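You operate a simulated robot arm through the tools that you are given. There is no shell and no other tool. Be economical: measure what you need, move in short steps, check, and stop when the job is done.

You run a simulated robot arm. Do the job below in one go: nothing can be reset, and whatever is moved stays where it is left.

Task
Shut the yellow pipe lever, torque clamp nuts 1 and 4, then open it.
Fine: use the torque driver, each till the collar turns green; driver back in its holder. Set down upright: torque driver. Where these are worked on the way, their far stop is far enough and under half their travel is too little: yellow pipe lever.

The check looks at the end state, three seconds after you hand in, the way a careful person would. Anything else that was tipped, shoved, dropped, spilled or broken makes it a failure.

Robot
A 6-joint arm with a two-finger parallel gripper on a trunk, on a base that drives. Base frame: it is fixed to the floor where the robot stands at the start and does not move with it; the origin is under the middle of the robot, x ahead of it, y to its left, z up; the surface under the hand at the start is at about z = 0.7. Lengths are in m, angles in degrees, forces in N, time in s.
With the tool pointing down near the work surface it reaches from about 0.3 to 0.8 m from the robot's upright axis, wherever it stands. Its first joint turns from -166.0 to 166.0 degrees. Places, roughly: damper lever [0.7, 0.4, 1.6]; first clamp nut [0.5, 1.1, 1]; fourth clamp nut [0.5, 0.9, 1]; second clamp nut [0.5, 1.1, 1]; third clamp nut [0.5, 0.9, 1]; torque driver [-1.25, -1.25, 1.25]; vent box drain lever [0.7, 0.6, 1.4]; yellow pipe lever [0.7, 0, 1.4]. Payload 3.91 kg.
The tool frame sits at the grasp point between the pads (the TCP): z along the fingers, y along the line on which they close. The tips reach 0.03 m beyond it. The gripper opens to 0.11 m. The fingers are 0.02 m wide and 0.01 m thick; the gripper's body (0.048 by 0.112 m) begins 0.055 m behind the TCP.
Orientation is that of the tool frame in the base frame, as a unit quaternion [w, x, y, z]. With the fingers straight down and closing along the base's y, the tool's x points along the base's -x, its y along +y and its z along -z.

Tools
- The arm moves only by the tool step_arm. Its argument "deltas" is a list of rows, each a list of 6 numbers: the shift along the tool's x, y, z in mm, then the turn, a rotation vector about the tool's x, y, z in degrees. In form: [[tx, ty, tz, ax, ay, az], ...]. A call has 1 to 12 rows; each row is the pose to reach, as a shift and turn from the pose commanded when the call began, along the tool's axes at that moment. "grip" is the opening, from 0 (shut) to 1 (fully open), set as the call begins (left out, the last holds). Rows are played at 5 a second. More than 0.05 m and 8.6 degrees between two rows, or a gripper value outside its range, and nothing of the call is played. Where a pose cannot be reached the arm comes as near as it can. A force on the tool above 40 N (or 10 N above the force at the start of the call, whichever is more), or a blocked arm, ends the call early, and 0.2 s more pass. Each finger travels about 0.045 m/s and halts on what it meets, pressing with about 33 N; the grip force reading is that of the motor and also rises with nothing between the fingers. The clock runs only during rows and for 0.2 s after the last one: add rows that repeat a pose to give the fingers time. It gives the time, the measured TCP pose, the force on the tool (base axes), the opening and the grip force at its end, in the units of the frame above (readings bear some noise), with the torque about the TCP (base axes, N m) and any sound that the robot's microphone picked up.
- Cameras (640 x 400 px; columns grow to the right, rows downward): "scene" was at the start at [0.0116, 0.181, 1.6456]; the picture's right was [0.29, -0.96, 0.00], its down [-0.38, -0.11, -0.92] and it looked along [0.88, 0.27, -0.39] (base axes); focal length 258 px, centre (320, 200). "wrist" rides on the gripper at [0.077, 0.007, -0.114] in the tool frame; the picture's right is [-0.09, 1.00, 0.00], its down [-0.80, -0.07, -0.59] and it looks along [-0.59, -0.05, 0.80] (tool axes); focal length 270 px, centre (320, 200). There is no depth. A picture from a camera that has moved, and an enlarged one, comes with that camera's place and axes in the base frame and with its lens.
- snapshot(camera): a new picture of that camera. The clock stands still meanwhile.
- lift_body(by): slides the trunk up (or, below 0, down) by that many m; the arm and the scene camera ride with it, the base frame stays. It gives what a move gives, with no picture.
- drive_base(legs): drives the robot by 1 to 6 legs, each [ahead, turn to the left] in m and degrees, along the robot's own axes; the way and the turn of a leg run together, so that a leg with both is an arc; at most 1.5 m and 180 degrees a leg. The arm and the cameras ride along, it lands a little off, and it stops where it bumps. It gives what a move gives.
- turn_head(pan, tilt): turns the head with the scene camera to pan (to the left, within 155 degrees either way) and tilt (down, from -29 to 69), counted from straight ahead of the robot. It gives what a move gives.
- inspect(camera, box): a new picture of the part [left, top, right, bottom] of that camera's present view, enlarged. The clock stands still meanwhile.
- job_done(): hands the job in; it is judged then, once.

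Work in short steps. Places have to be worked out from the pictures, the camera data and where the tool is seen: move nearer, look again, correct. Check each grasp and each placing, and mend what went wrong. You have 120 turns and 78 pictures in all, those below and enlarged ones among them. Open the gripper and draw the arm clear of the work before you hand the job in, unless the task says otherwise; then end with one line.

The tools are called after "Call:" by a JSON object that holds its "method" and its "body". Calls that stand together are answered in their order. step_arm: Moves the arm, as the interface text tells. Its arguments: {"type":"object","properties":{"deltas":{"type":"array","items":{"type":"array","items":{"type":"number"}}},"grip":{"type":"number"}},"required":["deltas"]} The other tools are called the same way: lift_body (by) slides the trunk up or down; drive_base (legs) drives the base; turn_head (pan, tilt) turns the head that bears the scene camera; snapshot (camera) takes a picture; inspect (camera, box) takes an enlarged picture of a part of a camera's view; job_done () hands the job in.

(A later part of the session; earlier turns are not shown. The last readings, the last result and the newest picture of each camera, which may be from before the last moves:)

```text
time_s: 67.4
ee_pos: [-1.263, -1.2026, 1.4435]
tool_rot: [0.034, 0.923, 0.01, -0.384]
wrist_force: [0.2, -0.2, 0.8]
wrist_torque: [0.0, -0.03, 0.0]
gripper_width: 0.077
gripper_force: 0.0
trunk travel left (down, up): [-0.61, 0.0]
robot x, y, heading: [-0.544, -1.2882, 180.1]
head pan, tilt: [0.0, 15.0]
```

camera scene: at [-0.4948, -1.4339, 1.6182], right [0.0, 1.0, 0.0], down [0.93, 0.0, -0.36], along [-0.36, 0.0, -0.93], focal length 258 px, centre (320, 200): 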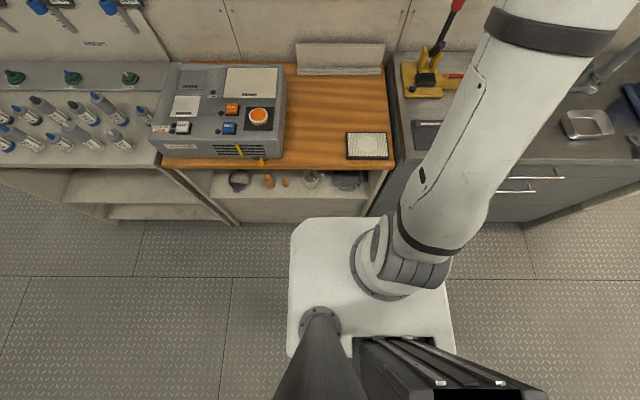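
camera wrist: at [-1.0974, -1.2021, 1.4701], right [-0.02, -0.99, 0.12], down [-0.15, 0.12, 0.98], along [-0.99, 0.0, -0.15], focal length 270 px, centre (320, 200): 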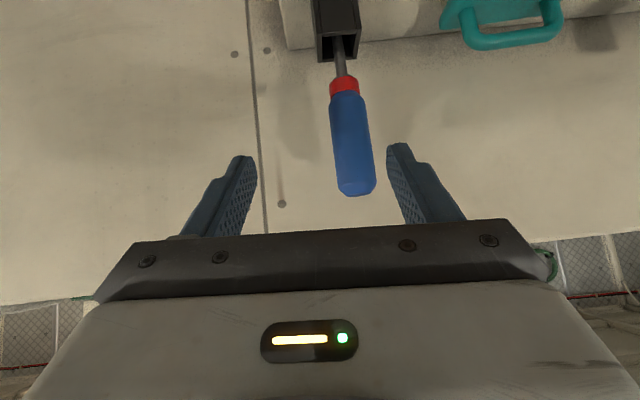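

Call:
{"method": "step_arm", "body": {"deltas": [[5, 0, -22, 1, -3, 0], [15, 12, -22, 2, -5, -0.4], [15, 23, -22, 3, -7.5, -0.6], [15, 34, -22, 4, -9.8, -0.8], [15, 34, -22, 4, -9.8, -0.8]]}}

Call:
{"method": "snapshot", "body": {"camera": "wrist"}}

```text
time_s: 68.6
ee_pos: [-1.2325, -1.2225, 1.4455]
tool_rot: [0.006, 0.885, 0.004, -0.465]
wrist_force: [-0.6, 0.6, 0.5]
wrist_torque: [0.03, 0.02, -0.04]
gripper_width: 0.0769
gripper_force: 0.1
out of reach, approached as far as the arm can: row 3, 4, 5
trunk travel left (down, up): [-0.61, 0.0]
robot x, y, heading: [-0.5457, -1.2828, 179.8]
head pan, tilt: [0.0, 15.0]
```

```text
48 pictures are left
camera wrist: at [-1.0938, -1.2276, 1.447], right [-0.04, -1.0, 0.08], down [0.03, 0.08, 1.0], along [-1.0, 0.04, 0.03], focal length 270 px, centre (320, 200)
```

wrist: 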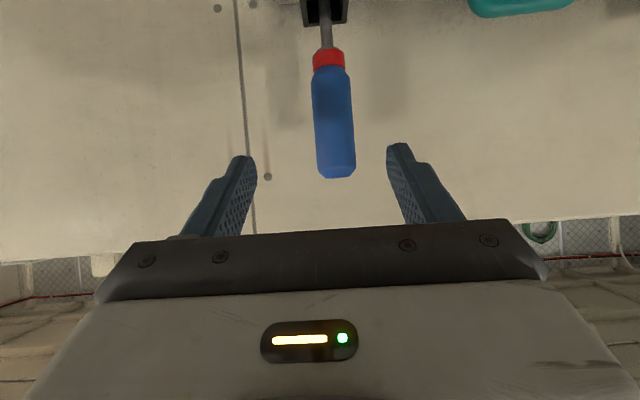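

Aligned; the driver handle is centred. Advance 88 mm along the approach with the fingers wide.

Call:
{"method": "step_arm", "body": {"deltas": [[-1, 6, 30, 0, 0, 0], [-2, 12, 60, 0, 0, 0], [-3, 12, 88, 0, 0, 0], [-3, 12, 88, 0, 0, 0]]}}

Call:
{"method": "snapshot", "body": {"camera": "wrist"}}

```text
time_s: 69.6
ee_pos: [-1.3024, -1.2253, 1.392]
tool_rot: [0.005, 0.885, 0.003, -0.465]
wrist_force: [0.2, 0.2, -0.3]
wrist_torque: [-0.01, -0.02, 0.0]
gripper_width: 0.0773
gripper_force: 0.0
out of reach, approached as far as the arm can: row 1, 2, 3, 4
trunk travel left (down, up): [-0.61, 0.0]
robot x, y, heading: [-0.544, -1.2831, 179.9]
head pan, tilt: [0.0, 15.0]
```

```text
47 pictures are left
camera wrist: at [-1.1647, -1.2309, 1.3943], right [-0.04, -1.0, 0.08], down [0.03, 0.08, 1.0], along [-1.0, 0.04, 0.03], focal length 270 px, centre (320, 200)
```

wrist: 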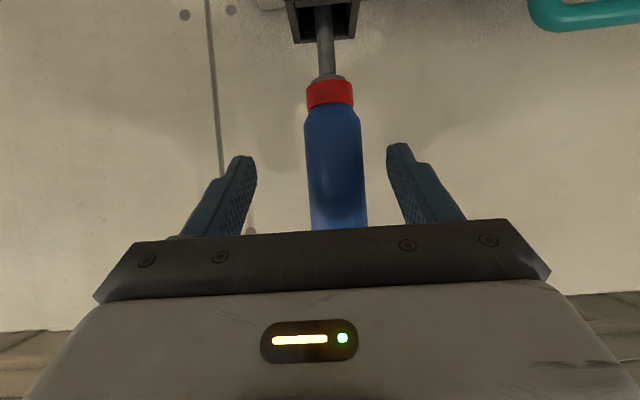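

Handle is between the fingers but ~9 mm off-centre. Shift −y 9 mm with slightly more tilt to gain reach.

Call:
{"method": "step_arm", "body": {"deltas": [[-2, 5, 4, 0, -2, 0], [-2, 10, 5, 0, -4, 0], [-2, 10, 5, 0, -4, 0]]}}

```text
time_s: 70.4
ee_pos: [-1.3088, -1.2358, 1.3895]
tool_rot: [0.0, 0.87, 0.0, -0.493]
wrist_force: [-0.3, 0.2, 0.6]
wrist_torque: [-0.01, 0.01, -0.01]
gripper_width: 0.0769
gripper_force: 0.1
trunk travel left (down, up): [-0.61, 0.0]
robot x, y, heading: [-0.5444, -1.2841, 180.0]
head pan, tilt: [0.0, 15.0]
```

Now exactly centred (tilt 59°). Close on the handle.

Call:
{"method": "step_arm", "body": {"deltas": [[0, 0, 0, 0, 0, 0], [0, 0, 0, 0, 0, 0], [0, 0, 0, 0, 0, 0], [0, 0, 0, 0, 0, 0], [0, 0, 0, 0, 0, 0]], "grip": 0}}

Call:
{"method": "snapshot", "body": {"camera": "wrist"}}

```text
time_s: 71.6
ee_pos: [-1.3092, -1.2363, 1.3899]
tool_rot: [0.001, 0.87, 0.001, -0.493]
wrist_force: [0.0, 0.3, -0.2]
wrist_torque: [-0.06, 0.05, -0.01]
gripper_width: 0.0317
gripper_force: 33.2
trunk travel left (down, up): [-0.61, 0.0]
robot x, y, heading: [-0.5462, -1.2837, 180.0]
head pan, tilt: [0.0, 15.0]
```

```text
46 pictures are left
camera wrist: at [-1.1711, -1.2422, 1.3834], right [-0.04, -1.0, 0.08], down [0.1, 0.07, 0.99], along [-0.99, 0.05, 0.09], focal length 270 px, centre (320, 200)
```

wrist: 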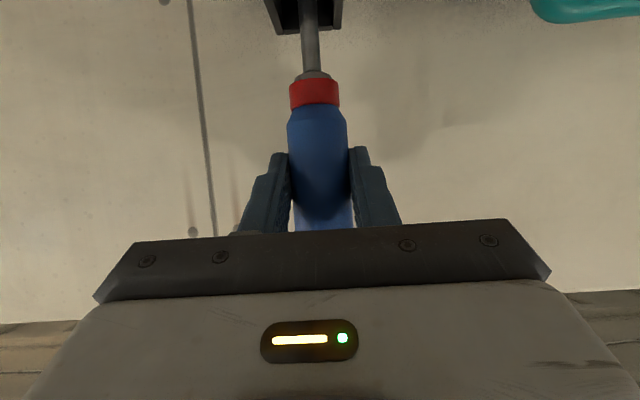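

Firm grip (31.7 mm). Lift straight up gently, 30 mm first.

Call:
{"method": "step_arm", "body": {"deltas": [[-8.6, 0, -5.1, 0, 0, 0], [-17.2, 0, -10.3, 0, 0, 0], [-25.7, 0, -15.4, 0, 0, 0], [-25.7, 0, -15.4, 0, 0, 0]]}}

```text
time_s: 72.6
ee_pos: [-1.3078, -1.2315, 1.4182]
tool_rot: [0.005, 0.87, 0.003, -0.494]
wrist_force: [-0.2, -0.4, -1.1]
wrist_torque: [-0.2, -0.02, 0.02]
gripper_width: 0.0317
gripper_force: 33.1
out of reach, approached as far as the arm can: row 3, 4
trunk travel left (down, up): [-0.61, 0.0]
robot x, y, heading: [-0.5436, -1.285, 179.9]
head pan, tilt: [0.0, 15.0]
```

Lifted 28 mm, reach limit near. Look how much shaft is still in the holder.

Call:
{"method": "inspect", "body": {"camera": "scene", "box": [300, 160, 460, 260]}}

Call:
{"method": "inspect", "body": {"camera": "wrist", "box": [220, 0, 420, 125]}}

```text
4.00 times, centred on (380, 210) of scene
camera zoom: at [-0.5625, -1.4342, 1.6937], right [0.0, 1.0, 0.0], down [0.26, 0.0, -0.97], along [-0.97, 0.0, -0.26], focal length 1030 px, centre (80, 160)
```

zoom: 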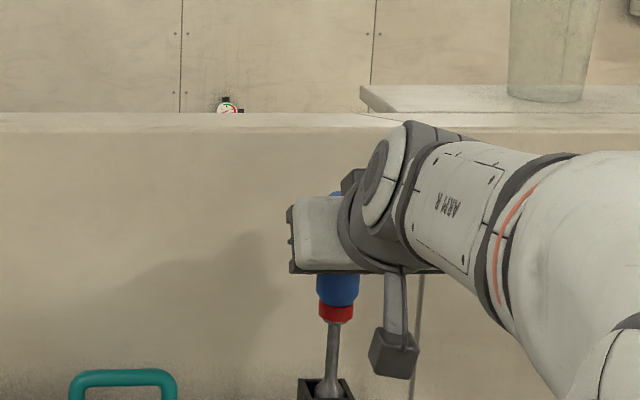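

```text
3.20 times, centred on (320, 62) of wrist
camera zoom: at [-1.1698, -1.2372, 1.4115], right [-0.04, -1.0, 0.08], down [0.1, 0.08, 0.99], along [-0.99, 0.04, 0.1], focal length 865 px, centre (320, 640)
```

zoom: 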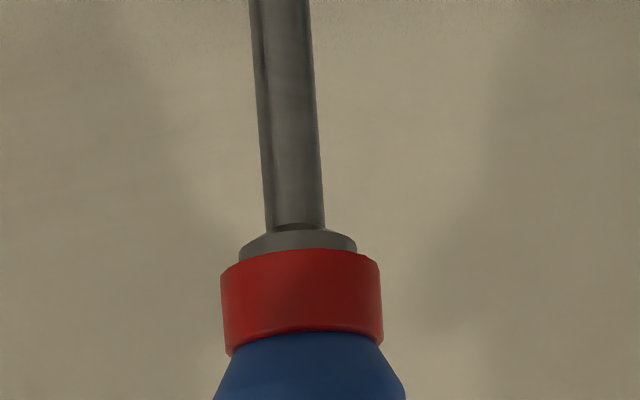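

The socket end is just emerging; some remains inside. Continue up, easing toward the robot and tilting a little more so the tip stays centred.

Call:
{"method": "step_arm", "body": {"deltas": [[-7, 1, -9, 0, -2, 0], [-13, 2, -17, 0, -4, 0], [-20, 4, -26, 0, -6, 0], [-20, 4, -26, 0, -6, 0]]}}

Call:
{"method": "inspect", "body": {"camera": "scene", "box": [300, 160, 460, 260]}}

```text
time_s: 73.6
ee_pos: [-1.2966, -1.2351, 1.4492]
tool_rot: [0.0, 0.843, 0.0, -0.537]
wrist_force: [-0.6, -0.2, -1.4]
wrist_torque: [-0.03, -0.01, -0.02]
gripper_width: 0.0318
gripper_force: 33.3
trunk travel left (down, up): [-0.61, 0.0]
robot x, y, heading: [-0.5427, -1.287, 179.9]
head pan, tilt: [0.0, 15.0]
```

```text
4.00 times, centred on (380, 210) of scene
camera zoom: at [-0.5626, -1.4338, 1.6938], right [0.0, 1.0, 0.0], down [0.26, 0.0, -0.97], along [-0.97, 0.0, -0.26], focal length 1030 px, centre (80, 160)
```

zoom: 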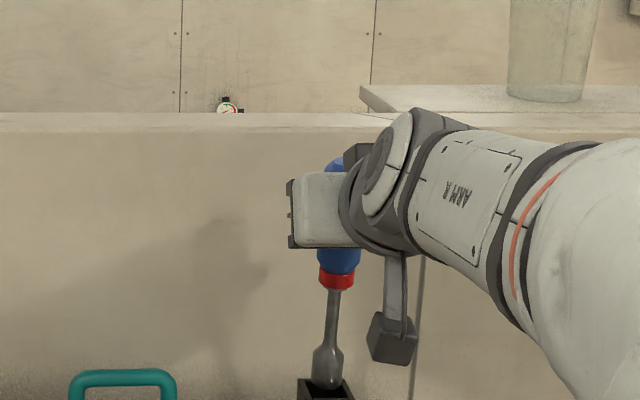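

The socket tip is at the holder mouth. Another 30 mm clears it.

Call:
{"method": "step_arm", "body": {"deltas": [[-8, 0, -7, 0, -1.5, 0], [-16, 0, -13, 0, -3, 0], [-24, 0, -20, 0, -4, 0], [-24, 0, -20, 0, -4, 0]]}}

Call:
{"method": "inspect", "body": {"camera": "scene", "box": [300, 160, 460, 260]}}

```text
time_s: 74.6
ee_pos: [-1.2891, -1.2363, 1.4797]
tool_rot: [-0.001, 0.824, 0.0, -0.567]
wrist_force: [0.1, 0.3, -0.6]
wrist_torque: [0.01, -0.04, 0.0]
gripper_width: 0.0316
gripper_force: 33.3
trunk travel left (down, up): [-0.61, 0.0]
robot x, y, heading: [-0.5451, -1.2891, 180.0]
head pan, tilt: [0.0, 15.0]
```

```text
4.00 times, centred on (380, 210) of scene
camera zoom: at [-0.5626, -1.4338, 1.6938], right [0.0, 1.0, 0.0], down [0.26, 0.0, -0.97], along [-0.97, 0.0, -0.26], focal length 1030 px, centre (80, 160)
```

zoom: 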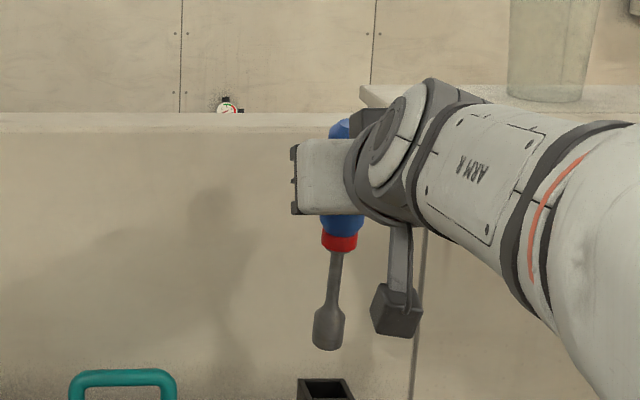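

Driver free, tip ≈0.141 m from TCP. Back away, turn to heading 90°, and advance partway, then look.

Call:
{"method": "drive_base", "body": {"legs": [[-0.4, 0], [0, -90], [1.1, 0]]}}

Call:
{"method": "turn_head", "body": {"pan": -30, "tilt": 25}}

Call:
{"method": "snapshot", "body": {"camera": "scene"}}

```text
time_s: 79.1
ee_pos: [-0.6524, -0.7392, 1.4807]
tool_rot: [-0.207, 0.767, -0.304, -0.526]
wrist_force: [0.1, 0.3, -2.2]
wrist_torque: [-0.02, 0.04, 0.04]
gripper_width: 0.0318
gripper_force: 32.9
trunk travel left (down, up): [-0.61, 0.0]
robot x, y, heading: [-0.1514, -1.3009, 139.8]
head pan, tilt: [0.0, 15.0]
stopped in leg 2: the robot was blocked; the commanded pose is now the measured one
```

```text
time_s: 80.1
ee_pos: [-0.6531, -0.744, 1.4823]
tool_rot: [-0.209, 0.766, -0.302, -0.528]
wrist_force: [-0.4, 0.6, -1.2]
wrist_torque: [0.0, -0.03, 0.06]
gripper_width: 0.0317
gripper_force: 33.0
trunk travel left (down, up): [-0.61, 0.0]
robot x, y, heading: [-0.1547, -1.3009, 139.5]
head pan, tilt: [-30.0, 25.0]
```

```text
41 pictures are left
camera scene: at [-0.2261, -1.3762, 1.6776], right [0.94, 0.33, 0.0], down [0.14, -0.4, -0.91], along [-0.3, 0.85, -0.42], focal length 258 px, centre (320, 200)
```

scene: 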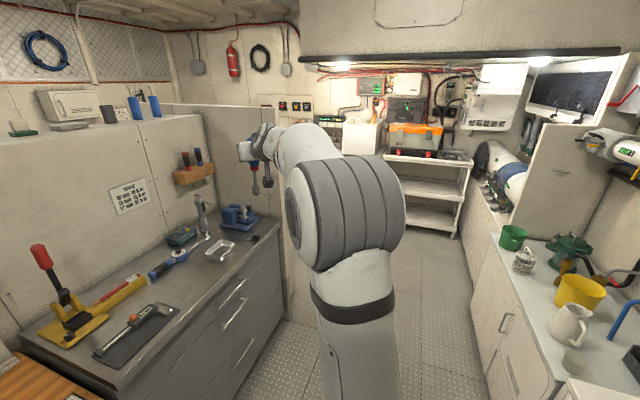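

A rear corner of the base touched something on the right turn. Move ahead 0.12 m, then finish the turn to 90°.

Call:
{"method": "drive_base", "body": {"legs": [[0.12, 0], [0, -50]]}}

```text
time_s: 83.7
ee_pos: [-0.1508, -0.478, 1.4821]
tool_rot: [0.408, -0.571, 0.592, 0.396]
wrist_force: [0.5, 1.2, -2.5]
wrist_torque: [-0.04, 0.01, 0.05]
gripper_width: 0.0318
gripper_force: 32.6
trunk travel left (down, up): [-0.61, 0.0]
robot x, y, heading: [-0.2672, -1.2199, 91.0]
head pan, tilt: [-30.0, 25.0]
stopped in leg 2: the robot was blocked; the commanded pose is now the measured one
```

Heading 91° now, but flagged blocked again. Look down at the right side to see what's touching.

Call:
{"method": "turn_head", "body": {"pan": -100, "tilt": 60}}

Call:
{"method": "snapshot", "body": {"camera": "scene"}}

Call:
{"method": "turn_head", "body": {"pan": 90, "tilt": 60}}

Call:
{"method": "snapshot", "body": {"camera": "scene"}}

```text
time_s: 85.1
ee_pos: [-0.1521, -0.4791, 1.4839]
tool_rot: [0.409, -0.571, 0.592, 0.395]
wrist_force: [1.5, 0.3, -1.1]
wrist_torque: [-0.03, -0.01, 0.0]
gripper_width: 0.0319
gripper_force: 33.6
trunk travel left (down, up): [-0.61, 0.0]
robot x, y, heading: [-0.2696, -1.2198, 91.5]
head pan, tilt: [-100.0, 60.0]
```

```text
40 pictures are left
camera scene: at [-0.3534, -1.309, 1.6276], right [-0.15, -0.99, 0.0], down [-0.86, 0.13, -0.5], along [0.49, -0.08, -0.87], focal length 258 px, centre (320, 200)
```

scene: 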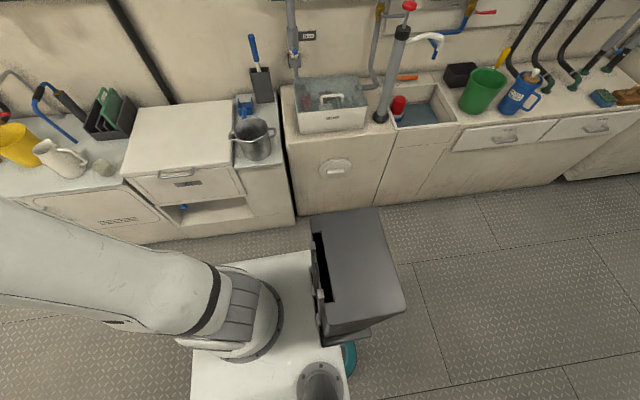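

```text
time_s: 87.9
ee_pos: [-0.1532, -0.4783, 1.484]
tool_rot: [0.409, -0.571, 0.592, 0.395]
wrist_force: [-0.2, 0.1, -1.6]
wrist_torque: [-0.01, -0.02, 0.04]
gripper_width: 0.0316
gripper_force: 33.5
trunk travel left (down, up): [-0.61, 0.0]
robot x, y, heading: [-0.2719, -1.2223, 91.1]
head pan, tilt: [90.0, 60.0]
```

```text
39 pictures are left
camera scene: at [-0.4859, -1.3002, 1.6275], right [-0.02, 1.0, 0.0], down [0.87, 0.02, -0.5], along [-0.5, -0.01, -0.87], focal length 258 px, centre (320, 200)
```

scene: 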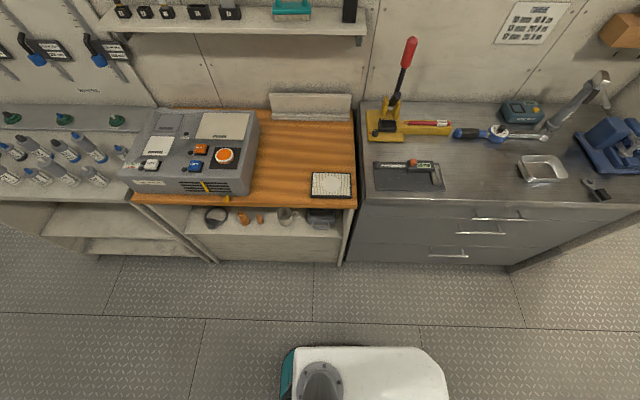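

The robot's rear box was brushing a counter front; nothing loose there. Angle slightly left, advance, and straighten.

Call:
{"method": "drive_base", "body": {"legs": [[0, 6], [0.7, 0], [0, -7], [0.5, 0]]}}

Call:
{"method": "turn_head", "body": {"pan": -45, "tilt": 30}}

Call:
{"method": "snapshot", "body": {"camera": "scene"}}

```text
time_s: 95.3
ee_pos: [-0.2207, 0.6981, 1.4842]
tool_rot: [0.415, -0.563, 0.599, 0.389]
wrist_force: [0.1, 0.2, -2.0]
wrist_torque: [-0.04, -0.02, -0.02]
gripper_width: 0.032
gripper_force: 32.9
trunk travel left (down, up): [-0.61, 0.0]
robot x, y, heading: [-0.3555, -0.0401, 90.2]
head pan, tilt: [90.0, 60.0]
```

```text
time_s: 97.5
ee_pos: [-0.2195, 0.6972, 1.4833]
tool_rot: [0.414, -0.564, 0.599, 0.389]
wrist_force: [0.2, -0.6, -1.7]
wrist_torque: [-0.02, -0.05, -0.01]
gripper_width: 0.0313
gripper_force: 33.2
trunk travel left (down, up): [-0.61, 0.0]
robot x, y, heading: [-0.3506, -0.0415, 90.0]
head pan, tilt: [-45.0, 30.0]
```

```text
38 pictures are left
camera scene: at [-0.4395, -0.0532, 1.6696], right [0.71, -0.7, 0.0], down [-0.35, -0.35, -0.87], along [0.61, 0.61, -0.5], focal length 258 px, centre (320, 200)
```

scene: 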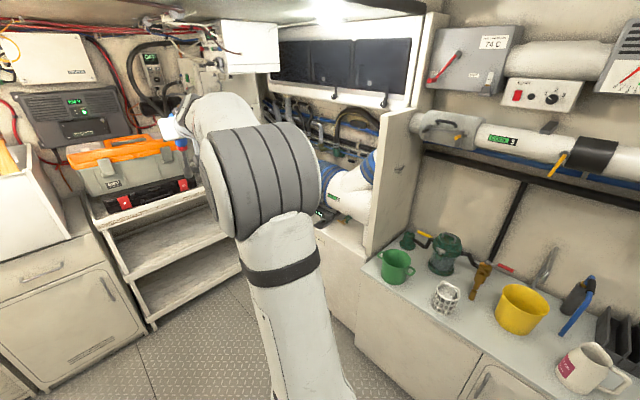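

I plan to reach the nuts by turning right to face −y, backing up to y≈0.9, then turning left to face +x, so the hand avoids the rack. First the turn and back-up.

Call:
{"method": "drive_base", "body": {"legs": [[0, -90], [0, -90], [-0.9, 0]]}}

Call:
{"method": "lift_body", "body": {"by": -0.25}}

Call:
{"method": "turn_head", "body": {"pan": 100, "tilt": 35}}

Call:
{"method": "snapshot", "body": {"camera": "scene"}}

```text
time_s: 101.0
ee_pos: [0.4029, -0.0123, 1.485]
tool_rot: [0.568, -0.066, 0.819, 0.046]
wrist_force: [1.5, 0.0, -1.8]
wrist_torque: [-0.01, -0.02, 0.04]
gripper_width: 0.0319
gripper_force: 33.1
trunk travel left (down, up): [-0.61, 0.0]
robot x, y, heading: [-0.3542, -0.0065, 12.4]
head pan, tilt: [-45.0, 30.0]
stopped in leg 1: the robot was blocked; the commanded pose is now the measured one
```

```text
time_s: 103.5
ee_pos: [0.4008, -0.0104, 1.237]
tool_rot: [0.569, -0.066, 0.819, 0.045]
wrist_force: [0.2, -0.3, -1.8]
wrist_torque: [0.03, 0.05, -0.02]
gripper_width: 0.0315
gripper_force: 32.8
trunk travel left (down, up): [-0.36, 0.25]
robot x, y, heading: [-0.3618, -0.0061, 12.7]
head pan, tilt: [-45.0, 30.0]
```

```text
time_s: 105.8
ee_pos: [0.4023, -0.01, 1.2369]
tool_rot: [0.569, -0.065, 0.819, 0.044]
wrist_force: [-0.8, -0.2, -1.6]
wrist_torque: [-0.02, 0.05, -0.01]
gripper_width: 0.0316
gripper_force: 32.7
trunk travel left (down, up): [-0.36, 0.25]
robot x, y, heading: [-0.3582, -0.0082, 12.6]
head pan, tilt: [100.0, 35.0]
```

```text
37 pictures are left
camera scene: at [-0.4992, 0.2057, 1.4118], right [0.92, 0.38, 0.0], down [0.22, -0.53, -0.82], along [-0.31, 0.76, -0.57], focal length 258 px, centre (320, 200)
```

scene: 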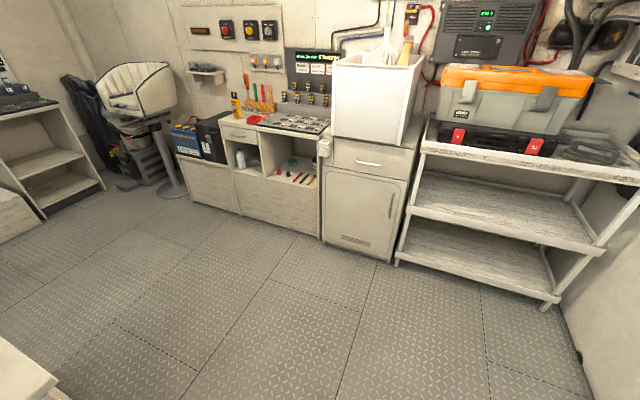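

The rear touched the partition end. I'll go north to open floor, turn right to −45° there, back up, and then face +x.

Call:
{"method": "drive_base", "body": {"legs": [[0, 87], [0.42, 0]]}}

```text
time_s: 108.9
ee_pos: [-0.0467, 0.6889, 1.236]
tool_rot: [0.45, -0.503, 0.65, 0.349]
wrist_force: [0.5, 0.0, -1.2]
wrist_torque: [-0.06, 0.03, 0.01]
gripper_width: 0.0315
gripper_force: 32.7
trunk travel left (down, up): [-0.36, 0.25]
robot x, y, heading: [-0.3252, -0.0126, 78.6]
head pan, tilt: [100.0, 35.0]
stopped in leg 1: the robot was blocked; the commanded pose is now the measured one
```

Blocked at 78.6°. Just drive ahead from here, then turn right.

Call:
{"method": "drive_base", "body": {"legs": [[0.4, 0]]}}

Call:
{"method": "drive_base", "body": {"legs": [[0, 25]]}}

```text
time_s: 111.4
ee_pos: [0.0287, 1.0788, 1.2364]
tool_rot: [0.45, -0.504, 0.648, 0.35]
wrist_force: [-0.6, -0.4, -0.7]
wrist_torque: [-0.04, 0.0, -0.01]
gripper_width: 0.0318
gripper_force: 32.8
trunk travel left (down, up): [-0.36, 0.25]
robot x, y, heading: [-0.2447, 0.3764, 78.6]
head pan, tilt: [100.0, 35.0]
```

```text
time_s: 113.1
ee_pos: [-0.2924, 1.1262, 1.2363]
tool_rot: [-0.365, 0.632, -0.525, -0.438]
wrist_force: [0.3, -0.3, -1.5]
wrist_torque: [-0.04, 0.0, 0.0]
gripper_width: 0.0323
gripper_force: 32.5
trunk travel left (down, up): [-0.36, 0.25]
robot x, y, heading: [-0.2324, 0.3757, 103.1]
head pan, tilt: [100.0, 35.0]
```

Good. Now turn to 135°, ahead 0.3, then swing right to −45°, back up 0.4, and face +x.

Call:
{"method": "drive_base", "body": {"legs": [[0, 32], [0.3, 0], [0, -90], [0, -90], [-0.4, 0], [0, 45]]}}

Call:
{"method": "turn_head", "body": {"pan": 5, "tilt": 25}}

Call:
{"method": "snapshot", "body": {"camera": "scene"}}

```text
time_s: 119.4
ee_pos: [-0.0709, 1.2422, 1.2368]
tool_rot: [0.481, -0.445, 0.689, 0.309]
wrist_force: [-0.8, -0.8, -0.9]
wrist_torque: [-0.08, -0.01, -0.04]
gripper_width: 0.0321
gripper_force: 33.4
trunk travel left (down, up): [-0.36, 0.25]
robot x, y, heading: [-0.4791, 0.6023, 70.2]
head pan, tilt: [100.0, 35.0]
stopped in leg 3: the robot was blocked; the commanded pose is now the measured one
```

```text
time_s: 121.1
ee_pos: [-0.0704, 1.2412, 1.2377]
tool_rot: [0.48, -0.445, 0.689, 0.31]
wrist_force: [-0.1, 0.0, -0.9]
wrist_torque: [-0.04, 0.01, 0.0]
gripper_width: 0.0321
gripper_force: 33.2
trunk travel left (down, up): [-0.36, 0.25]
robot x, y, heading: [-0.4795, 0.6046, 70.1]
head pan, tilt: [5.0, 25.0]
```

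```text
36 pictures are left
camera scene: at [-0.621, 0.6708, 1.4276], right [0.97, -0.25, 0.0], down [-0.11, -0.41, -0.91], along [0.23, 0.88, -0.42], focal length 258 px, centre (320, 200)
```

scene: 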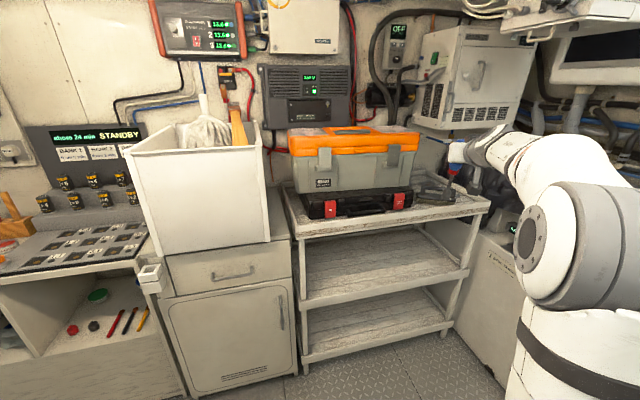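

Blocked again; look behind-right to find what stops the base.

Call:
{"method": "turn_head", "body": {"pan": 150, "tilt": 55}}

Call:
{"method": "snapshot", "body": {"camera": "scene"}}

Call:
{"method": "turn_head", "body": {"pan": -120, "tilt": 50}}

Call:
{"method": "snapshot", "body": {"camera": "scene"}}

```text
time_s: 123.4
ee_pos: [-0.07, 1.2405, 1.2388]
tool_rot: [0.479, -0.446, 0.689, 0.31]
wrist_force: [-0.6, 0.4, -1.6]
wrist_torque: [0.0, -0.01, -0.02]
gripper_width: 0.0321
gripper_force: 33.4
trunk travel left (down, up): [-0.36, 0.25]
robot x, y, heading: [-0.4762, 0.6021, 69.7]
head pan, tilt: [150.0, 55.0]
```

```text
35 pictures are left
camera scene: at [-0.6996, 0.5352, 1.3836], right [-0.65, 0.76, 0.0], down [0.63, 0.53, -0.57], along [-0.44, -0.37, -0.82], focal length 258 px, centre (320, 200)
```

scene: 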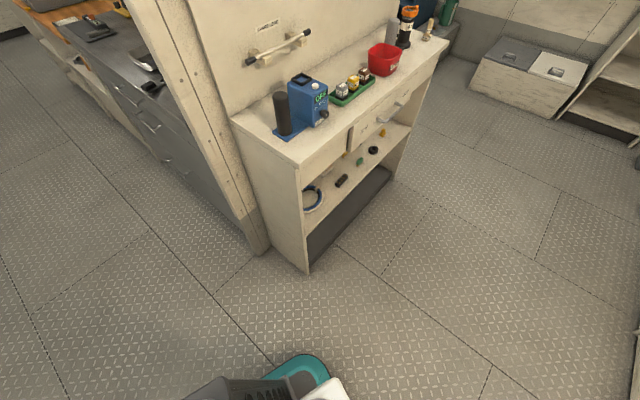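

```text
time_s: 127.2
ee_pos: [-0.0704, 1.2406, 1.2366]
tool_rot: [0.48, -0.445, 0.689, 0.311]
wrist_force: [-0.4, 0.7, -1.3]
wrist_torque: [-0.02, 0.0, 0.02]
gripper_width: 0.0317
gripper_force: 32.9
trunk travel left (down, up): [-0.36, 0.25]
robot x, y, heading: [-0.4795, 0.6042, 70.2]
head pan, tilt: [-120.0, 50.0]
```

```text
34 pictures are left
camera scene: at [-0.5947, 0.5229, 1.3901], right [-0.76, -0.65, 0.0], down [-0.49, 0.58, -0.64], along [0.41, -0.49, -0.77], focal length 258 px, centre (320, 200)
```

scene: 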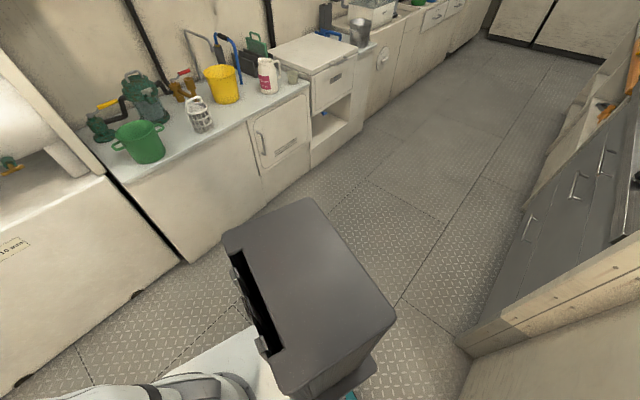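

Nothing touches the base; big turns with the load seem to trip the block check. Use smaller turning legs.

Call:
{"method": "drive_base", "body": {"legs": [[0, -23], [0, -23], [0, -23], [0, -23], [0, -23]]}}

```text
time_s: 132.4
ee_pos: [0.1528, 0.1866, 1.2378]
tool_rot: [0.557, 0.177, 0.802, -0.125]
wrist_force: [0.3, 1.3, -1.1]
wrist_torque: [0.03, 0.07, -0.05]
gripper_width: 0.0318
gripper_force: 33.1
trunk travel left (down, up): [-0.36, 0.25]
robot x, y, heading: [-0.4681, 0.6473, -20.7]
head pan, tilt: [-120.0, 50.0]
stopped in leg 4: the robot was blocked; the commanded pose is now the measured one
```

Continue: another small right turn, then back up.

Call:
{"method": "drive_base", "body": {"legs": [[0, -12], [-0.4, 0]]}}

```text
time_s: 135.7
ee_pos: [-0.3003, 0.2868, 1.2377]
tool_rot: [0.542, 0.262, 0.777, -0.183]
wrist_force: [0.7, 0.1, -0.9]
wrist_torque: [-0.01, 0.03, 0.02]
gripper_width: 0.0313
gripper_force: 32.8
trunk travel left (down, up): [-0.36, 0.25]
robot x, y, heading: [-0.8092, 0.8622, -33.2]
head pan, tilt: [-120.0, 50.0]
```

Now turn left to ~12° in small legs, advance 0.35 m, and straighten to 0°.

Call:
{"method": "drive_base", "body": {"legs": [[0, 23], [0, 22], [0.38, 0], [0, -12]]}}

Call:
{"method": "turn_head", "body": {"pan": 8, "tilt": 25}}

Call:
{"method": "snapshot", "body": {"camera": "scene"}}

```text
time_s: 141.3
ee_pos: [0.3056, 0.7318, 1.2375]
tool_rot: [0.572, 0.032, 0.82, -0.023]
wrist_force: [-0.4, 1.1, -1.6]
wrist_torque: [0.0, 0.01, 0.0]
gripper_width: 0.0318
gripper_force: 32.8
trunk travel left (down, up): [-0.36, 0.25]
robot x, y, heading: [-0.4335, 0.939, 0.1]
head pan, tilt: [-120.0, 50.0]
```

```text
time_s: 143.3
ee_pos: [0.306, 0.7335, 1.2365]
tool_rot: [0.571, 0.032, 0.82, -0.023]
wrist_force: [0.1, 1.2, -1.7]
wrist_torque: [0.0, 0.04, 0.01]
gripper_width: 0.0321
gripper_force: 32.8
trunk travel left (down, up): [-0.36, 0.25]
robot x, y, heading: [-0.4371, 0.9404, 0.0]
head pan, tilt: [8.0, 25.0]
```

```text
33 pictures are left
camera scene: at [-0.4214, 1.1031, 1.4276], right [0.14, -0.99, 0.0], down [-0.42, -0.06, -0.91], along [0.9, 0.13, -0.42], focal length 258 px, centre (320, 200)
```

scene: 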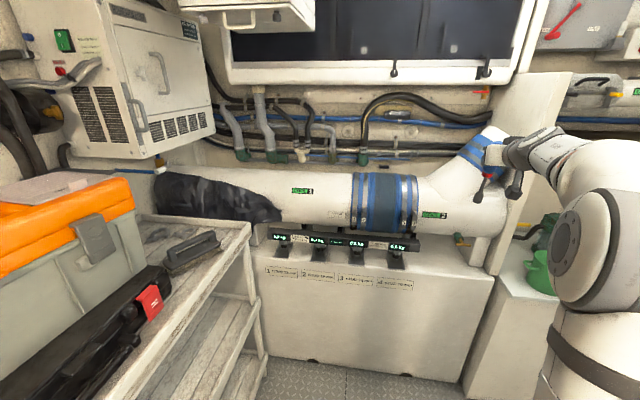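

In place facing the nuts. Zoom on them.

Call:
{"method": "inspect", "body": {"camera": "scene", "box": [320, 170, 460, 257]}}

```text
4.57 times, centred on (390, 214) of scene
camera zoom: at [-0.4214, 1.1031, 1.4276], right [0.14, -0.99, 0.0], down [-0.42, -0.06, -0.91], along [0.9, 0.13, -0.42], focal length 1177 px, centre (0, 138)
```

zoom: 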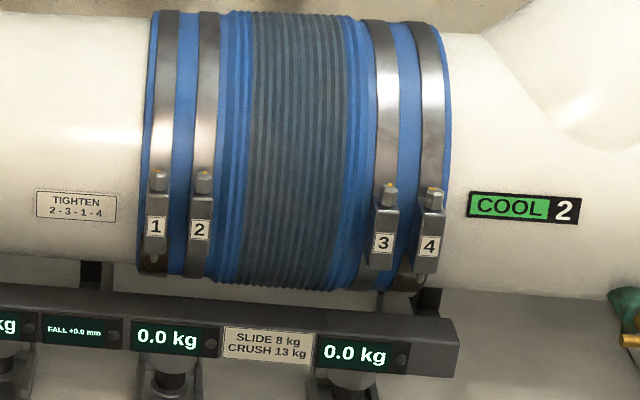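

Sign says tighten 2‑3‑1‑4, so 1 before 4. Nut 1 top ≈(0.480,1.096,0.981), nut 4 top ≈(0.481,0.873,0.981), axes vertical. Bring the hand to (0.25,0.95,1.25) with the driver vertical and azimuth +30° for a clockwise stroke.

Call:
{"method": "step_arm", "body": {"deltas": [[2, 35, -12, -5.2, 1.7, -2.5], [4, 71, -24, -10.4, 3.4, -5], [6, 106, -37, -15.6, 5.2, -7.5], [8, 141, -49, -20.8, 6.9, -9.9], [11, 177, -61, -26, 8.6, -12.4], [13, 212, -73, -31.2, 10.3, -14.9], [13, 212, -73, -31.2, 10.3, -14.9]]}}

Call:
{"method": "drive_base", "body": {"legs": [[0.1, 0]]}}

Call:
{"method": "turn_head", "body": {"pan": 0, "tilt": 25}}

Call:
{"method": "snapshot", "body": {"camera": "scene"}}

```text
time_s: 144.9
ee_pos: [0.2498, 0.9509, 1.2519]
tool_rot: [0.475, -0.226, 0.841, 0.127]
wrist_force: [0.3, 0.2, -1.3]
wrist_torque: [-0.01, 0.05, -0.04]
gripper_width: 0.0322
gripper_force: 33.7
trunk travel left (down, up): [-0.36, 0.25]
robot x, y, heading: [-0.4334, 0.9379, 0.3]
head pan, tilt: [8.0, 25.0]
```

```text
time_s: 146.1
ee_pos: [0.3514, 0.9492, 1.2509]
tool_rot: [0.475, -0.224, 0.841, 0.126]
wrist_force: [0.4, 0.3, -1.3]
wrist_torque: [-0.04, 0.05, 0.0]
gripper_width: 0.0321
gripper_force: 32.4
trunk travel left (down, up): [-0.36, 0.25]
robot x, y, heading: [-0.3339, 0.9393, 0.1]
head pan, tilt: [8.0, 25.0]
```

```text
time_s: 146.8
ee_pos: [0.3505, 0.9495, 1.25]
tool_rot: [0.476, -0.225, 0.841, 0.127]
wrist_force: [-1.0, -0.6, -1.4]
wrist_torque: [-0.06, 0.02, 0.0]
gripper_width: 0.0318
gripper_force: 33.1
trunk travel left (down, up): [-0.36, 0.25]
robot x, y, heading: [-0.3338, 0.9376, 0.3]
head pan, tilt: [0.0, 25.0]
```

```text
31 pictures are left
camera scene: at [-0.3192, 1.0909, 1.4276], right [0.0, -1.0, 0.0], down [-0.42, 0.0, -0.91], along [0.91, 0.0, -0.42], focal length 258 px, centre (320, 200)
```

scene: 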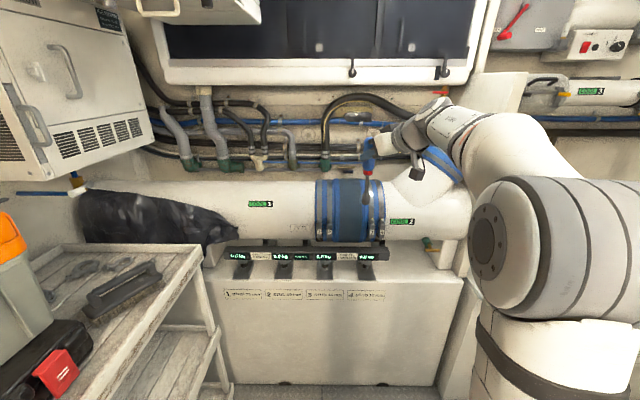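

Call:
{"method": "inspect", "body": {"camera": "scene", "box": [310, 120, 430, 250]}}

Call:
{"method": "snapshot", "body": {"camera": "wrist"}}

```text
3.08 times, centred on (370, 185) of scene
camera zoom: at [-0.3192, 1.0909, 1.4276], right [0.0, -1.0, 0.0], down [-0.42, 0.0, -0.91], along [0.91, 0.0, -0.42], focal length 792 px, centre (166, 246)
```

zoom: 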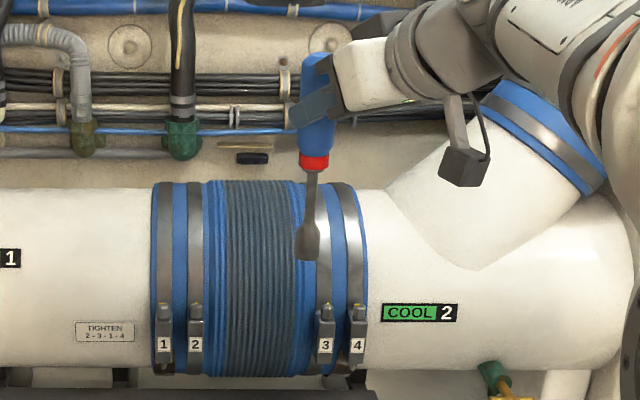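

```text
29 pictures are left
camera wrist: at [0.2286, 0.8862, 1.2442], right [-0.46, 0.89, 0.07], down [-0.05, -0.11, 0.99], along [0.89, 0.45, 0.09], focal length 270 px, centre (320, 200)
```

wrist: 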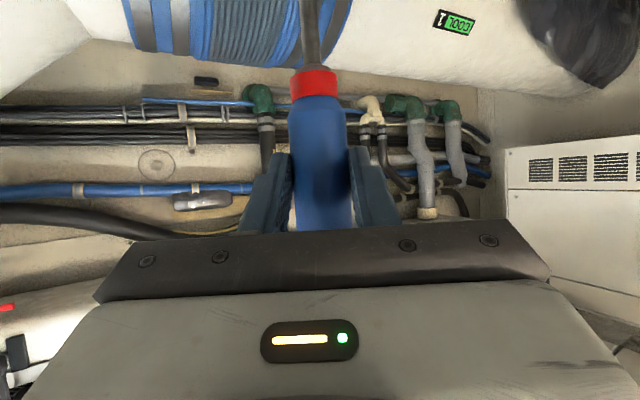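

Driver is vertical to within ~1.5°. Move the tip ~45 mm above nut 1 with azimuth +45°.

Call:
{"method": "step_arm", "body": {"deltas": [[-4, 9, 33, -2, 0, -1.3], [-9, 19, 66, -4.3, 0, -2.6], [-13, 28, 99, -6.5, 0, -3.9], [-17, 37, 132, -8.6, 0, -5.1], [-21, 47, 165, -10.8, 0, -6.4], [-26, 56, 199, -12.9, 0, -7.7], [-26, 56, 199, -12.9, 0, -7.7]]}}

Call:
{"method": "inspect", "body": {"camera": "scene", "box": [270, 120, 430, 250]}}

Call:
{"method": "snapshot", "body": {"camera": "wrist"}}

```text
time_s: 148.4
ee_pos: [0.484, 1.0891, 1.1711]
tool_rot: [0.455, -0.332, 0.804, 0.188]
wrist_force: [0.3, -0.6, -2.1]
wrist_torque: [0.0, 0.02, 0.03]
gripper_width: 0.0317
gripper_force: 33.1
trunk travel left (down, up): [-0.36, 0.25]
robot x, y, heading: [-0.3379, 0.9419, 0.2]
head pan, tilt: [0.0, 25.0]
```

```text
3.08 times, centred on (350, 185) of scene
camera zoom: at [-0.3188, 1.091, 1.4276], right [0.0, -1.0, 0.0], down [-0.42, 0.0, -0.91], along [0.91, 0.0, -0.42], focal length 792 px, centre (228, 246)
```

zoom: 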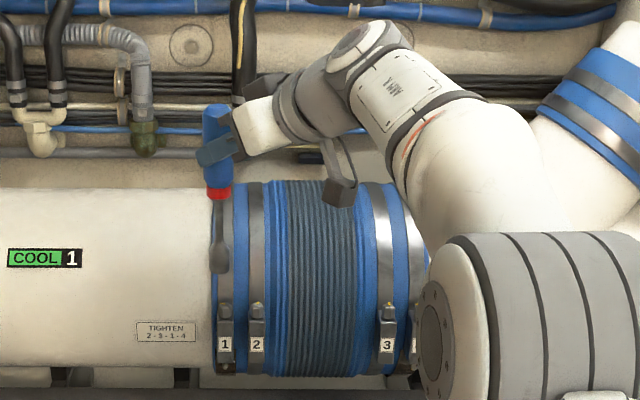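

```text
27 pictures are left
camera wrist: at [0.381, 0.9967, 1.1645], right [-0.67, 0.74, 0.08], down [-0.02, -0.12, 0.99], along [0.74, 0.66, 0.09], focal length 270 px, centre (320, 200)
```

wrist: 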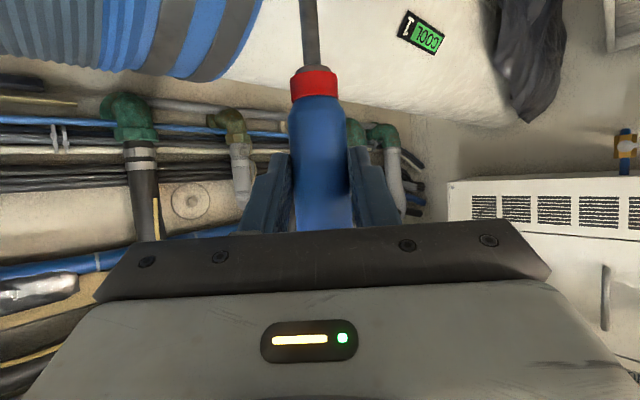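

Tip appears ~9 mm too far +y. Zoom closer to measure precisely.

Call:
{"method": "inspect", "body": {"camera": "scene", "box": [320, 180, 376, 236]}}

```text
7.14 times, centred on (348, 208) of scene
camera zoom: at [-0.3188, 1.091, 1.4276], right [0.0, -1.0, 0.0], down [-0.42, 0.0, -0.91], along [0.91, 0.0, -0.42], focal length 1839 px, centre (120, 143)
```

zoom: 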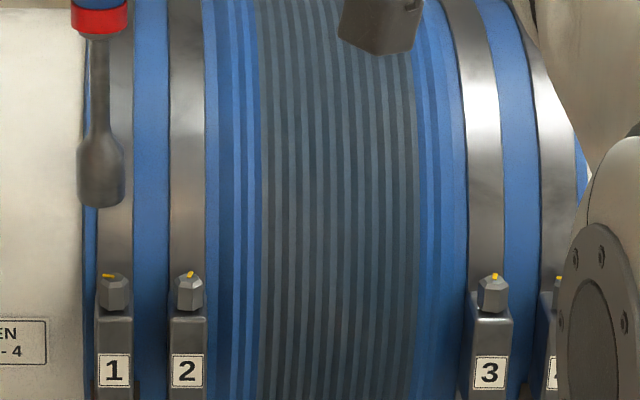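

There's an in-hand offset ambiguity between TCP and driver axis. I rotate about the vertical to azimuth −30° (TCP fixed) to calibrate it and test the stroke range in the air.

Call:
{"method": "step_arm", "body": {"deltas": [[0, 0, 0, 6.4, 0, 3.9], [0, 0, 0, 12.9, 0, 7.7], [0, 0, 0, 19.3, 0, 11.6], [0, 0, 0, 25.7, 0, 15.4], [0, 0, 0, 32.2, 0, 19.3], [0, 0, 0, 38.6, 0, 23.2], [0, 0, 0, 45, 0, 27], [0, 0, 0, 51.5, 0, 30.9], [0, 0, 0, 57.9, 0, 34.7], [0, 0, 0, 64.4, 0, 38.6], [0, 0, 0, 64.4, 0, 38.6]]}}

Call:
{"method": "inspect", "body": {"camera": "scene", "box": [320, 180, 376, 236]}}

```text
time_s: 150.8
ee_pos: [0.481, 1.0753, 1.1637]
tool_rot: [0.491, -0.117, 0.86, 0.073]
wrist_force: [0.0, 1.0, -1.0]
wrist_torque: [-0.02, 0.04, 0.03]
gripper_width: 0.032
gripper_force: 33.2
out of reach, approached as far as the arm can: row 4, 5, 6, 7, 8, 9, 10, 11
trunk travel left (down, up): [-0.36, 0.25]
robot x, y, heading: [-0.3319, 0.9422, 0.2]
head pan, tilt: [0.0, 25.0]
```

```text
7.14 times, centred on (348, 208) of scene
camera zoom: at [-0.319, 1.0909, 1.4276], right [0.0, -1.0, 0.0], down [-0.42, 0.0, -0.91], along [0.91, 0.0, -0.42], focal length 1839 px, centre (120, 143)
```

zoom: 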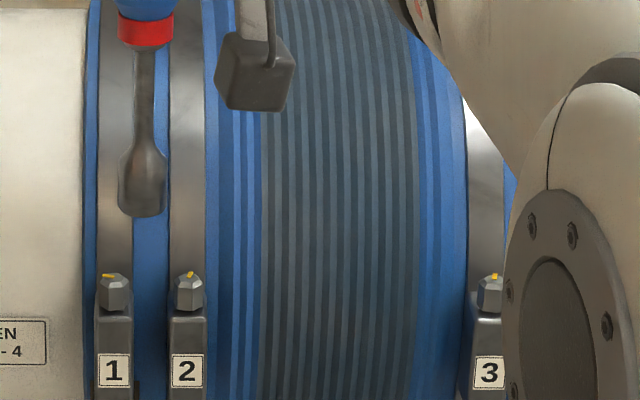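

Calibrated: the driver axis lies ~16 mm ahead of the TCP horizontally, tip ≈149 mm below. The arm can't go below az≈15° here, so strokes will run from az≈85° to 20°. Rotate to az 85° above nut 1.

Call:
{"method": "step_arm", "body": {"deltas": [[0, 0, 0, -6.6, 0, -3.9], [0, 1, 0, -13.3, 0, -7.8], [1, 1, 0, -19.9, 0, -11.8], [1, 2, 0, -26.6, 0, -15.7], [1, 2, 0, -33.2, 0, -19.6], [1, 3, 0, -39.9, 0, -23.5], [1, 3, 1, -46.5, 0, -27.5], [2, 4, 1, -53.2, 0, -31.4], [2, 4, 1, -59.8, 0, -35.3], [2, 4, 1, -59.8, 0, -35.3]]}}

Call:
{"method": "inspect", "body": {"camera": "scene", "box": [320, 180, 376, 236]}}

```text
time_s: 153.0
ee_pos: [0.447, 1.0778, 1.1448]
tool_rot: [0.371, -0.579, 0.644, 0.335]
wrist_force: [0.2, -0.3, -1.2]
wrist_torque: [-0.06, 0.04, -0.01]
gripper_width: 0.0319
gripper_force: 32.8
out of reach, approached as far as the arm can: row 8, 9, 10
trunk travel left (down, up): [-0.36, 0.25]
robot x, y, heading: [-0.334, 0.9396, -0.1]
head pan, tilt: [0.0, 25.0]
```

```text
7.14 times, centred on (348, 208) of scene
camera zoom: at [-0.3191, 1.0909, 1.4276], right [0.0, -1.0, 0.0], down [-0.42, 0.0, -0.91], along [0.91, 0.0, -0.42], focal length 1839 px, centre (120, 143)
```

zoom: 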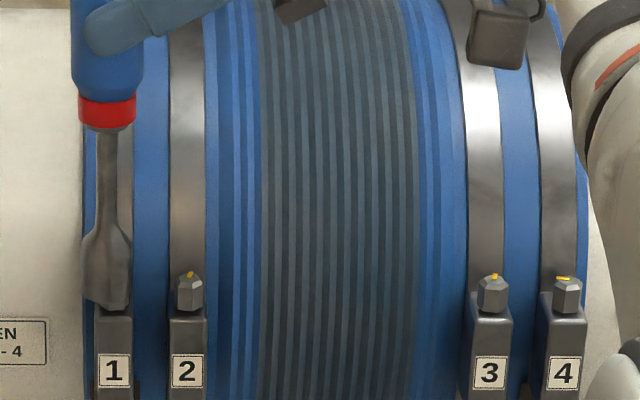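

At az 84° the arm is overstretched (tip fell short, in front). Raise and go to az 62°, aligned above nut 1.

Call:
{"method": "step_arm", "body": {"deltas": [[-15, 0, -8, 0, 0, 0], [-15, -5, -8, 4, 0.3, 2.5], [-16, -12, -6, 9, 0.5, 5.2], [-17, -20, -5, 14, 0.7, 8.2], [-18, -27, -4, 19, 0.9, 11], [-18, -27, -4, 19, 0.9, 11]]}}

Call:
{"method": "inspect", "body": {"camera": "scene", "box": [320, 180, 376, 236]}}

```text
time_s: 154.4
ee_pos: [0.4745, 1.0794, 1.1629]
tool_rot: [0.421, -0.456, 0.741, 0.258]
wrist_force: [-0.2, -0.1, -1.7]
wrist_torque: [-0.03, 0.04, 0.01]
gripper_width: 0.0318
gripper_force: 33.4
out of reach, approached as far as the arm can: row 1
trunk travel left (down, up): [-0.36, 0.25]
robot x, y, heading: [-0.3326, 0.9407, 0.1]
head pan, tilt: [0.0, 25.0]
```

```text
7.14 times, centred on (348, 208) of scene
camera zoom: at [-0.3191, 1.091, 1.4275], right [0.0, -1.0, 0.0], down [-0.42, 0.0, -0.91], along [0.91, 0.0, -0.42], focal length 1839 px, centre (120, 143)
```

zoom: 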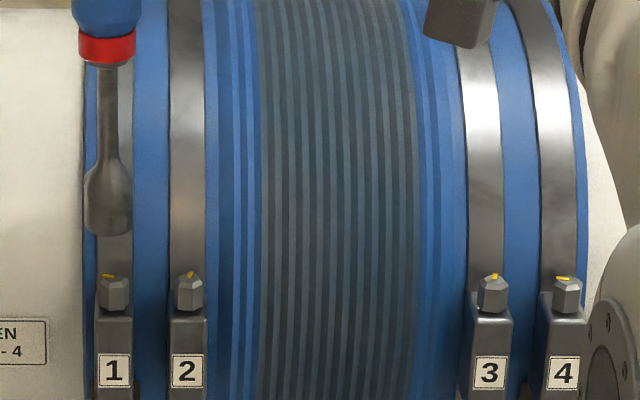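

Tip nearly over the nut (2–3 mm off in y). Correct and descend gently onto it.

Call:
{"method": "step_arm", "body": {"deltas": [[0.8, -2.4, -1.2, 0, 0, 0], [9.4, -2.4, 4, 0, 0, 0], [18, -2.4, 9, 0, 0, 0], [22, -2.4, 11.6, 0, 0, 0], [25.7, -2.4, 13.7, 0, 0, 0], [25.7, -2.4, 13.7, 0, 0, 0]]}}

Call:
{"method": "inspect", "body": {"camera": "scene", "box": [320, 180, 376, 236]}}

```text
time_s: 155.8
ee_pos: [0.4774, 1.0801, 1.1333]
tool_rot: [0.419, -0.457, 0.74, 0.259]
wrist_force: [0.4, -0.4, -1.5]
wrist_torque: [-0.05, 0.02, 0.03]
gripper_width: 0.032
gripper_force: 32.9
trunk travel left (down, up): [-0.36, 0.25]
robot x, y, heading: [-0.3339, 0.9406, 0.1]
head pan, tilt: [0.0, 25.0]
```

```text
7.14 times, centred on (348, 208) of scene
camera zoom: at [-0.3189, 1.0909, 1.4276], right [0.0, -1.0, 0.0], down [-0.42, 0.0, -0.91], along [0.91, 0.0, -0.42], focal length 1839 px, centre (120, 143)
```

zoom: 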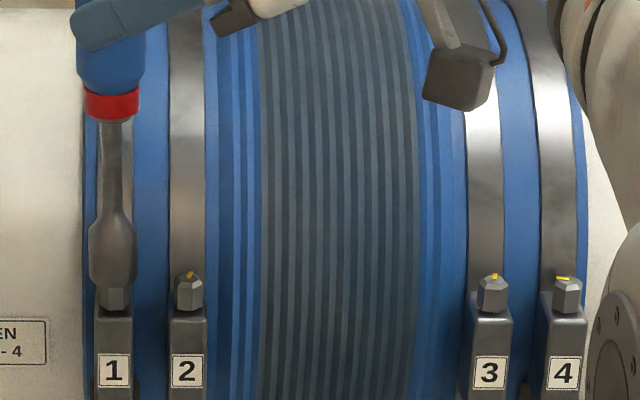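

Socket appears at the nut's top with no contact force. Descend 10 mm more.

Call:
{"method": "step_arm", "body": {"deltas": [[4.3, 0, 2.6, 0, 0, 0], [8.6, 0, 5.1, 0, 0, 0], [8.6, 0, 5.1, 0, 0, 0]]}}

Call:
{"method": "inspect", "body": {"camera": "scene", "box": [325, 190, 365, 230]}}

```text
time_s: 156.6
ee_pos: [0.478, 1.0793, 1.1229]
tool_rot: [0.42, -0.457, 0.74, 0.259]
wrist_force: [-0.9, 0.4, -0.9]
wrist_torque: [-0.03, -0.02, 0.0]
gripper_width: 0.0319
gripper_force: 33.1
trunk travel left (down, up): [-0.36, 0.25]
robot x, y, heading: [-0.3331, 0.9416, 0.3]
head pan, tilt: [0.0, 25.0]
```

```text
10.00 times, centred on (345, 210) of scene
camera zoom: at [-0.3189, 1.0909, 1.4276], right [0.0, -1.0, 0.0], down [-0.42, 0.0, -0.91], along [0.91, 0.0, -0.42], focal length 2575 px, centre (70, 100)
```

zoom: 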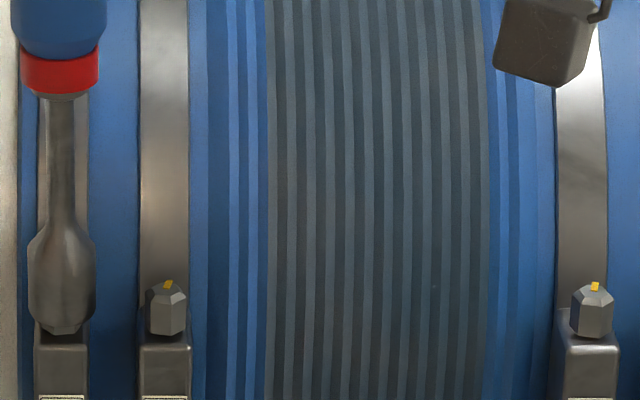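

Socket looks seated over nut 1 down to the bracket. Turn clockwise 24° about the driver axis and watch torque/collar.

Call:
{"method": "step_arm", "body": {"deltas": [[1.7, 0, 1, 0, 0, 0], [1.6, 2.2, 1.1, 6.9, 0, 4.1], [1.4, 4.4, 1.5, 13.7, 0, 8.2], [1, 6.5, 2.2, 20.6, 0, 12.3], [1, 6.5, 2.2, 20.6, 0, 12.3]]}}

Call:
{"method": "inspect", "body": {"camera": "scene", "box": [325, 190, 365, 230]}}

```text
time_s: 157.8
ee_pos: [0.4714, 1.0831, 1.1211]
tool_rot: [0.464, -0.293, 0.819, 0.166]
wrist_force: [-0.8, -0.9, -0.9]
wrist_torque: [-0.06, 0.01, 0.03]
gripper_width: 0.0319
gripper_force: 32.9
trunk travel left (down, up): [-0.36, 0.25]
robot x, y, heading: [-0.3304, 0.9353, 0.6]
head pan, tilt: [0.0, 25.0]
```

```text
10.00 times, centred on (345, 210) of scene
camera zoom: at [-0.3192, 1.091, 1.4275], right [0.0, -1.0, 0.0], down [-0.42, 0.0, -0.91], along [0.91, 0.0, -0.42], focal length 2575 px, centre (70, 100)
```

zoom: 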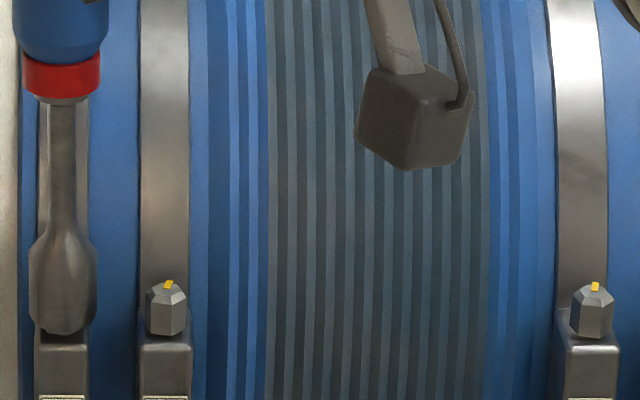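

No reaction torque — either not engaged or still free-running. Probe +x by 6 mm to see whether the nut is inside the socket.

Call:
{"method": "step_arm", "body": {"deltas": [[-0.8, -1.3, 1.3, 0, 0, 0], [-1.6, -2.5, 2.7, 0, 0, 0], [-2.4, -3.8, 4, 0, 0, 0], [-2.4, -3.8, 4, 0, 0, 0]]}}

```text
time_s: 158.8
ee_pos: [0.4757, 1.0843, 1.1208]
tool_rot: [0.463, -0.294, 0.819, 0.166]
wrist_force: [-9.6, 1.2, -4.5]
wrist_torque: [0.04, 1.38, 0.13]
gripper_width: 0.0322
gripper_force: 33.1
trunk travel left (down, up): [-0.36, 0.25]
robot x, y, heading: [-0.3359, 0.9386, 0.2]
head pan, tilt: [0.0, 25.0]
```

Contact toward +x. Now probe toward −x from the earlier position.

Call:
{"method": "step_arm", "body": {"deltas": [[2.4, 3.8, -4, 0, 0, 0], [4, 6.4, -6.6, 0, 0, 0], [5.2, 8.3, -8.6, 0, 0, 0], [5.2, 8.3, -8.6, 0, 0, 0]]}}

```text
time_s: 159.8
ee_pos: [0.4659, 1.0835, 1.1213]
tool_rot: [0.465, -0.293, 0.819, 0.166]
wrist_force: [7.9, 1.5, 0.7]
wrist_torque: [0.3, -1.12, -0.05]
gripper_width: 0.0318
gripper_force: 32.9
trunk travel left (down, up): [-0.36, 0.25]
robot x, y, heading: [-0.3349, 0.9368, 0.2]
head pan, tilt: [0.0, 25.0]
```

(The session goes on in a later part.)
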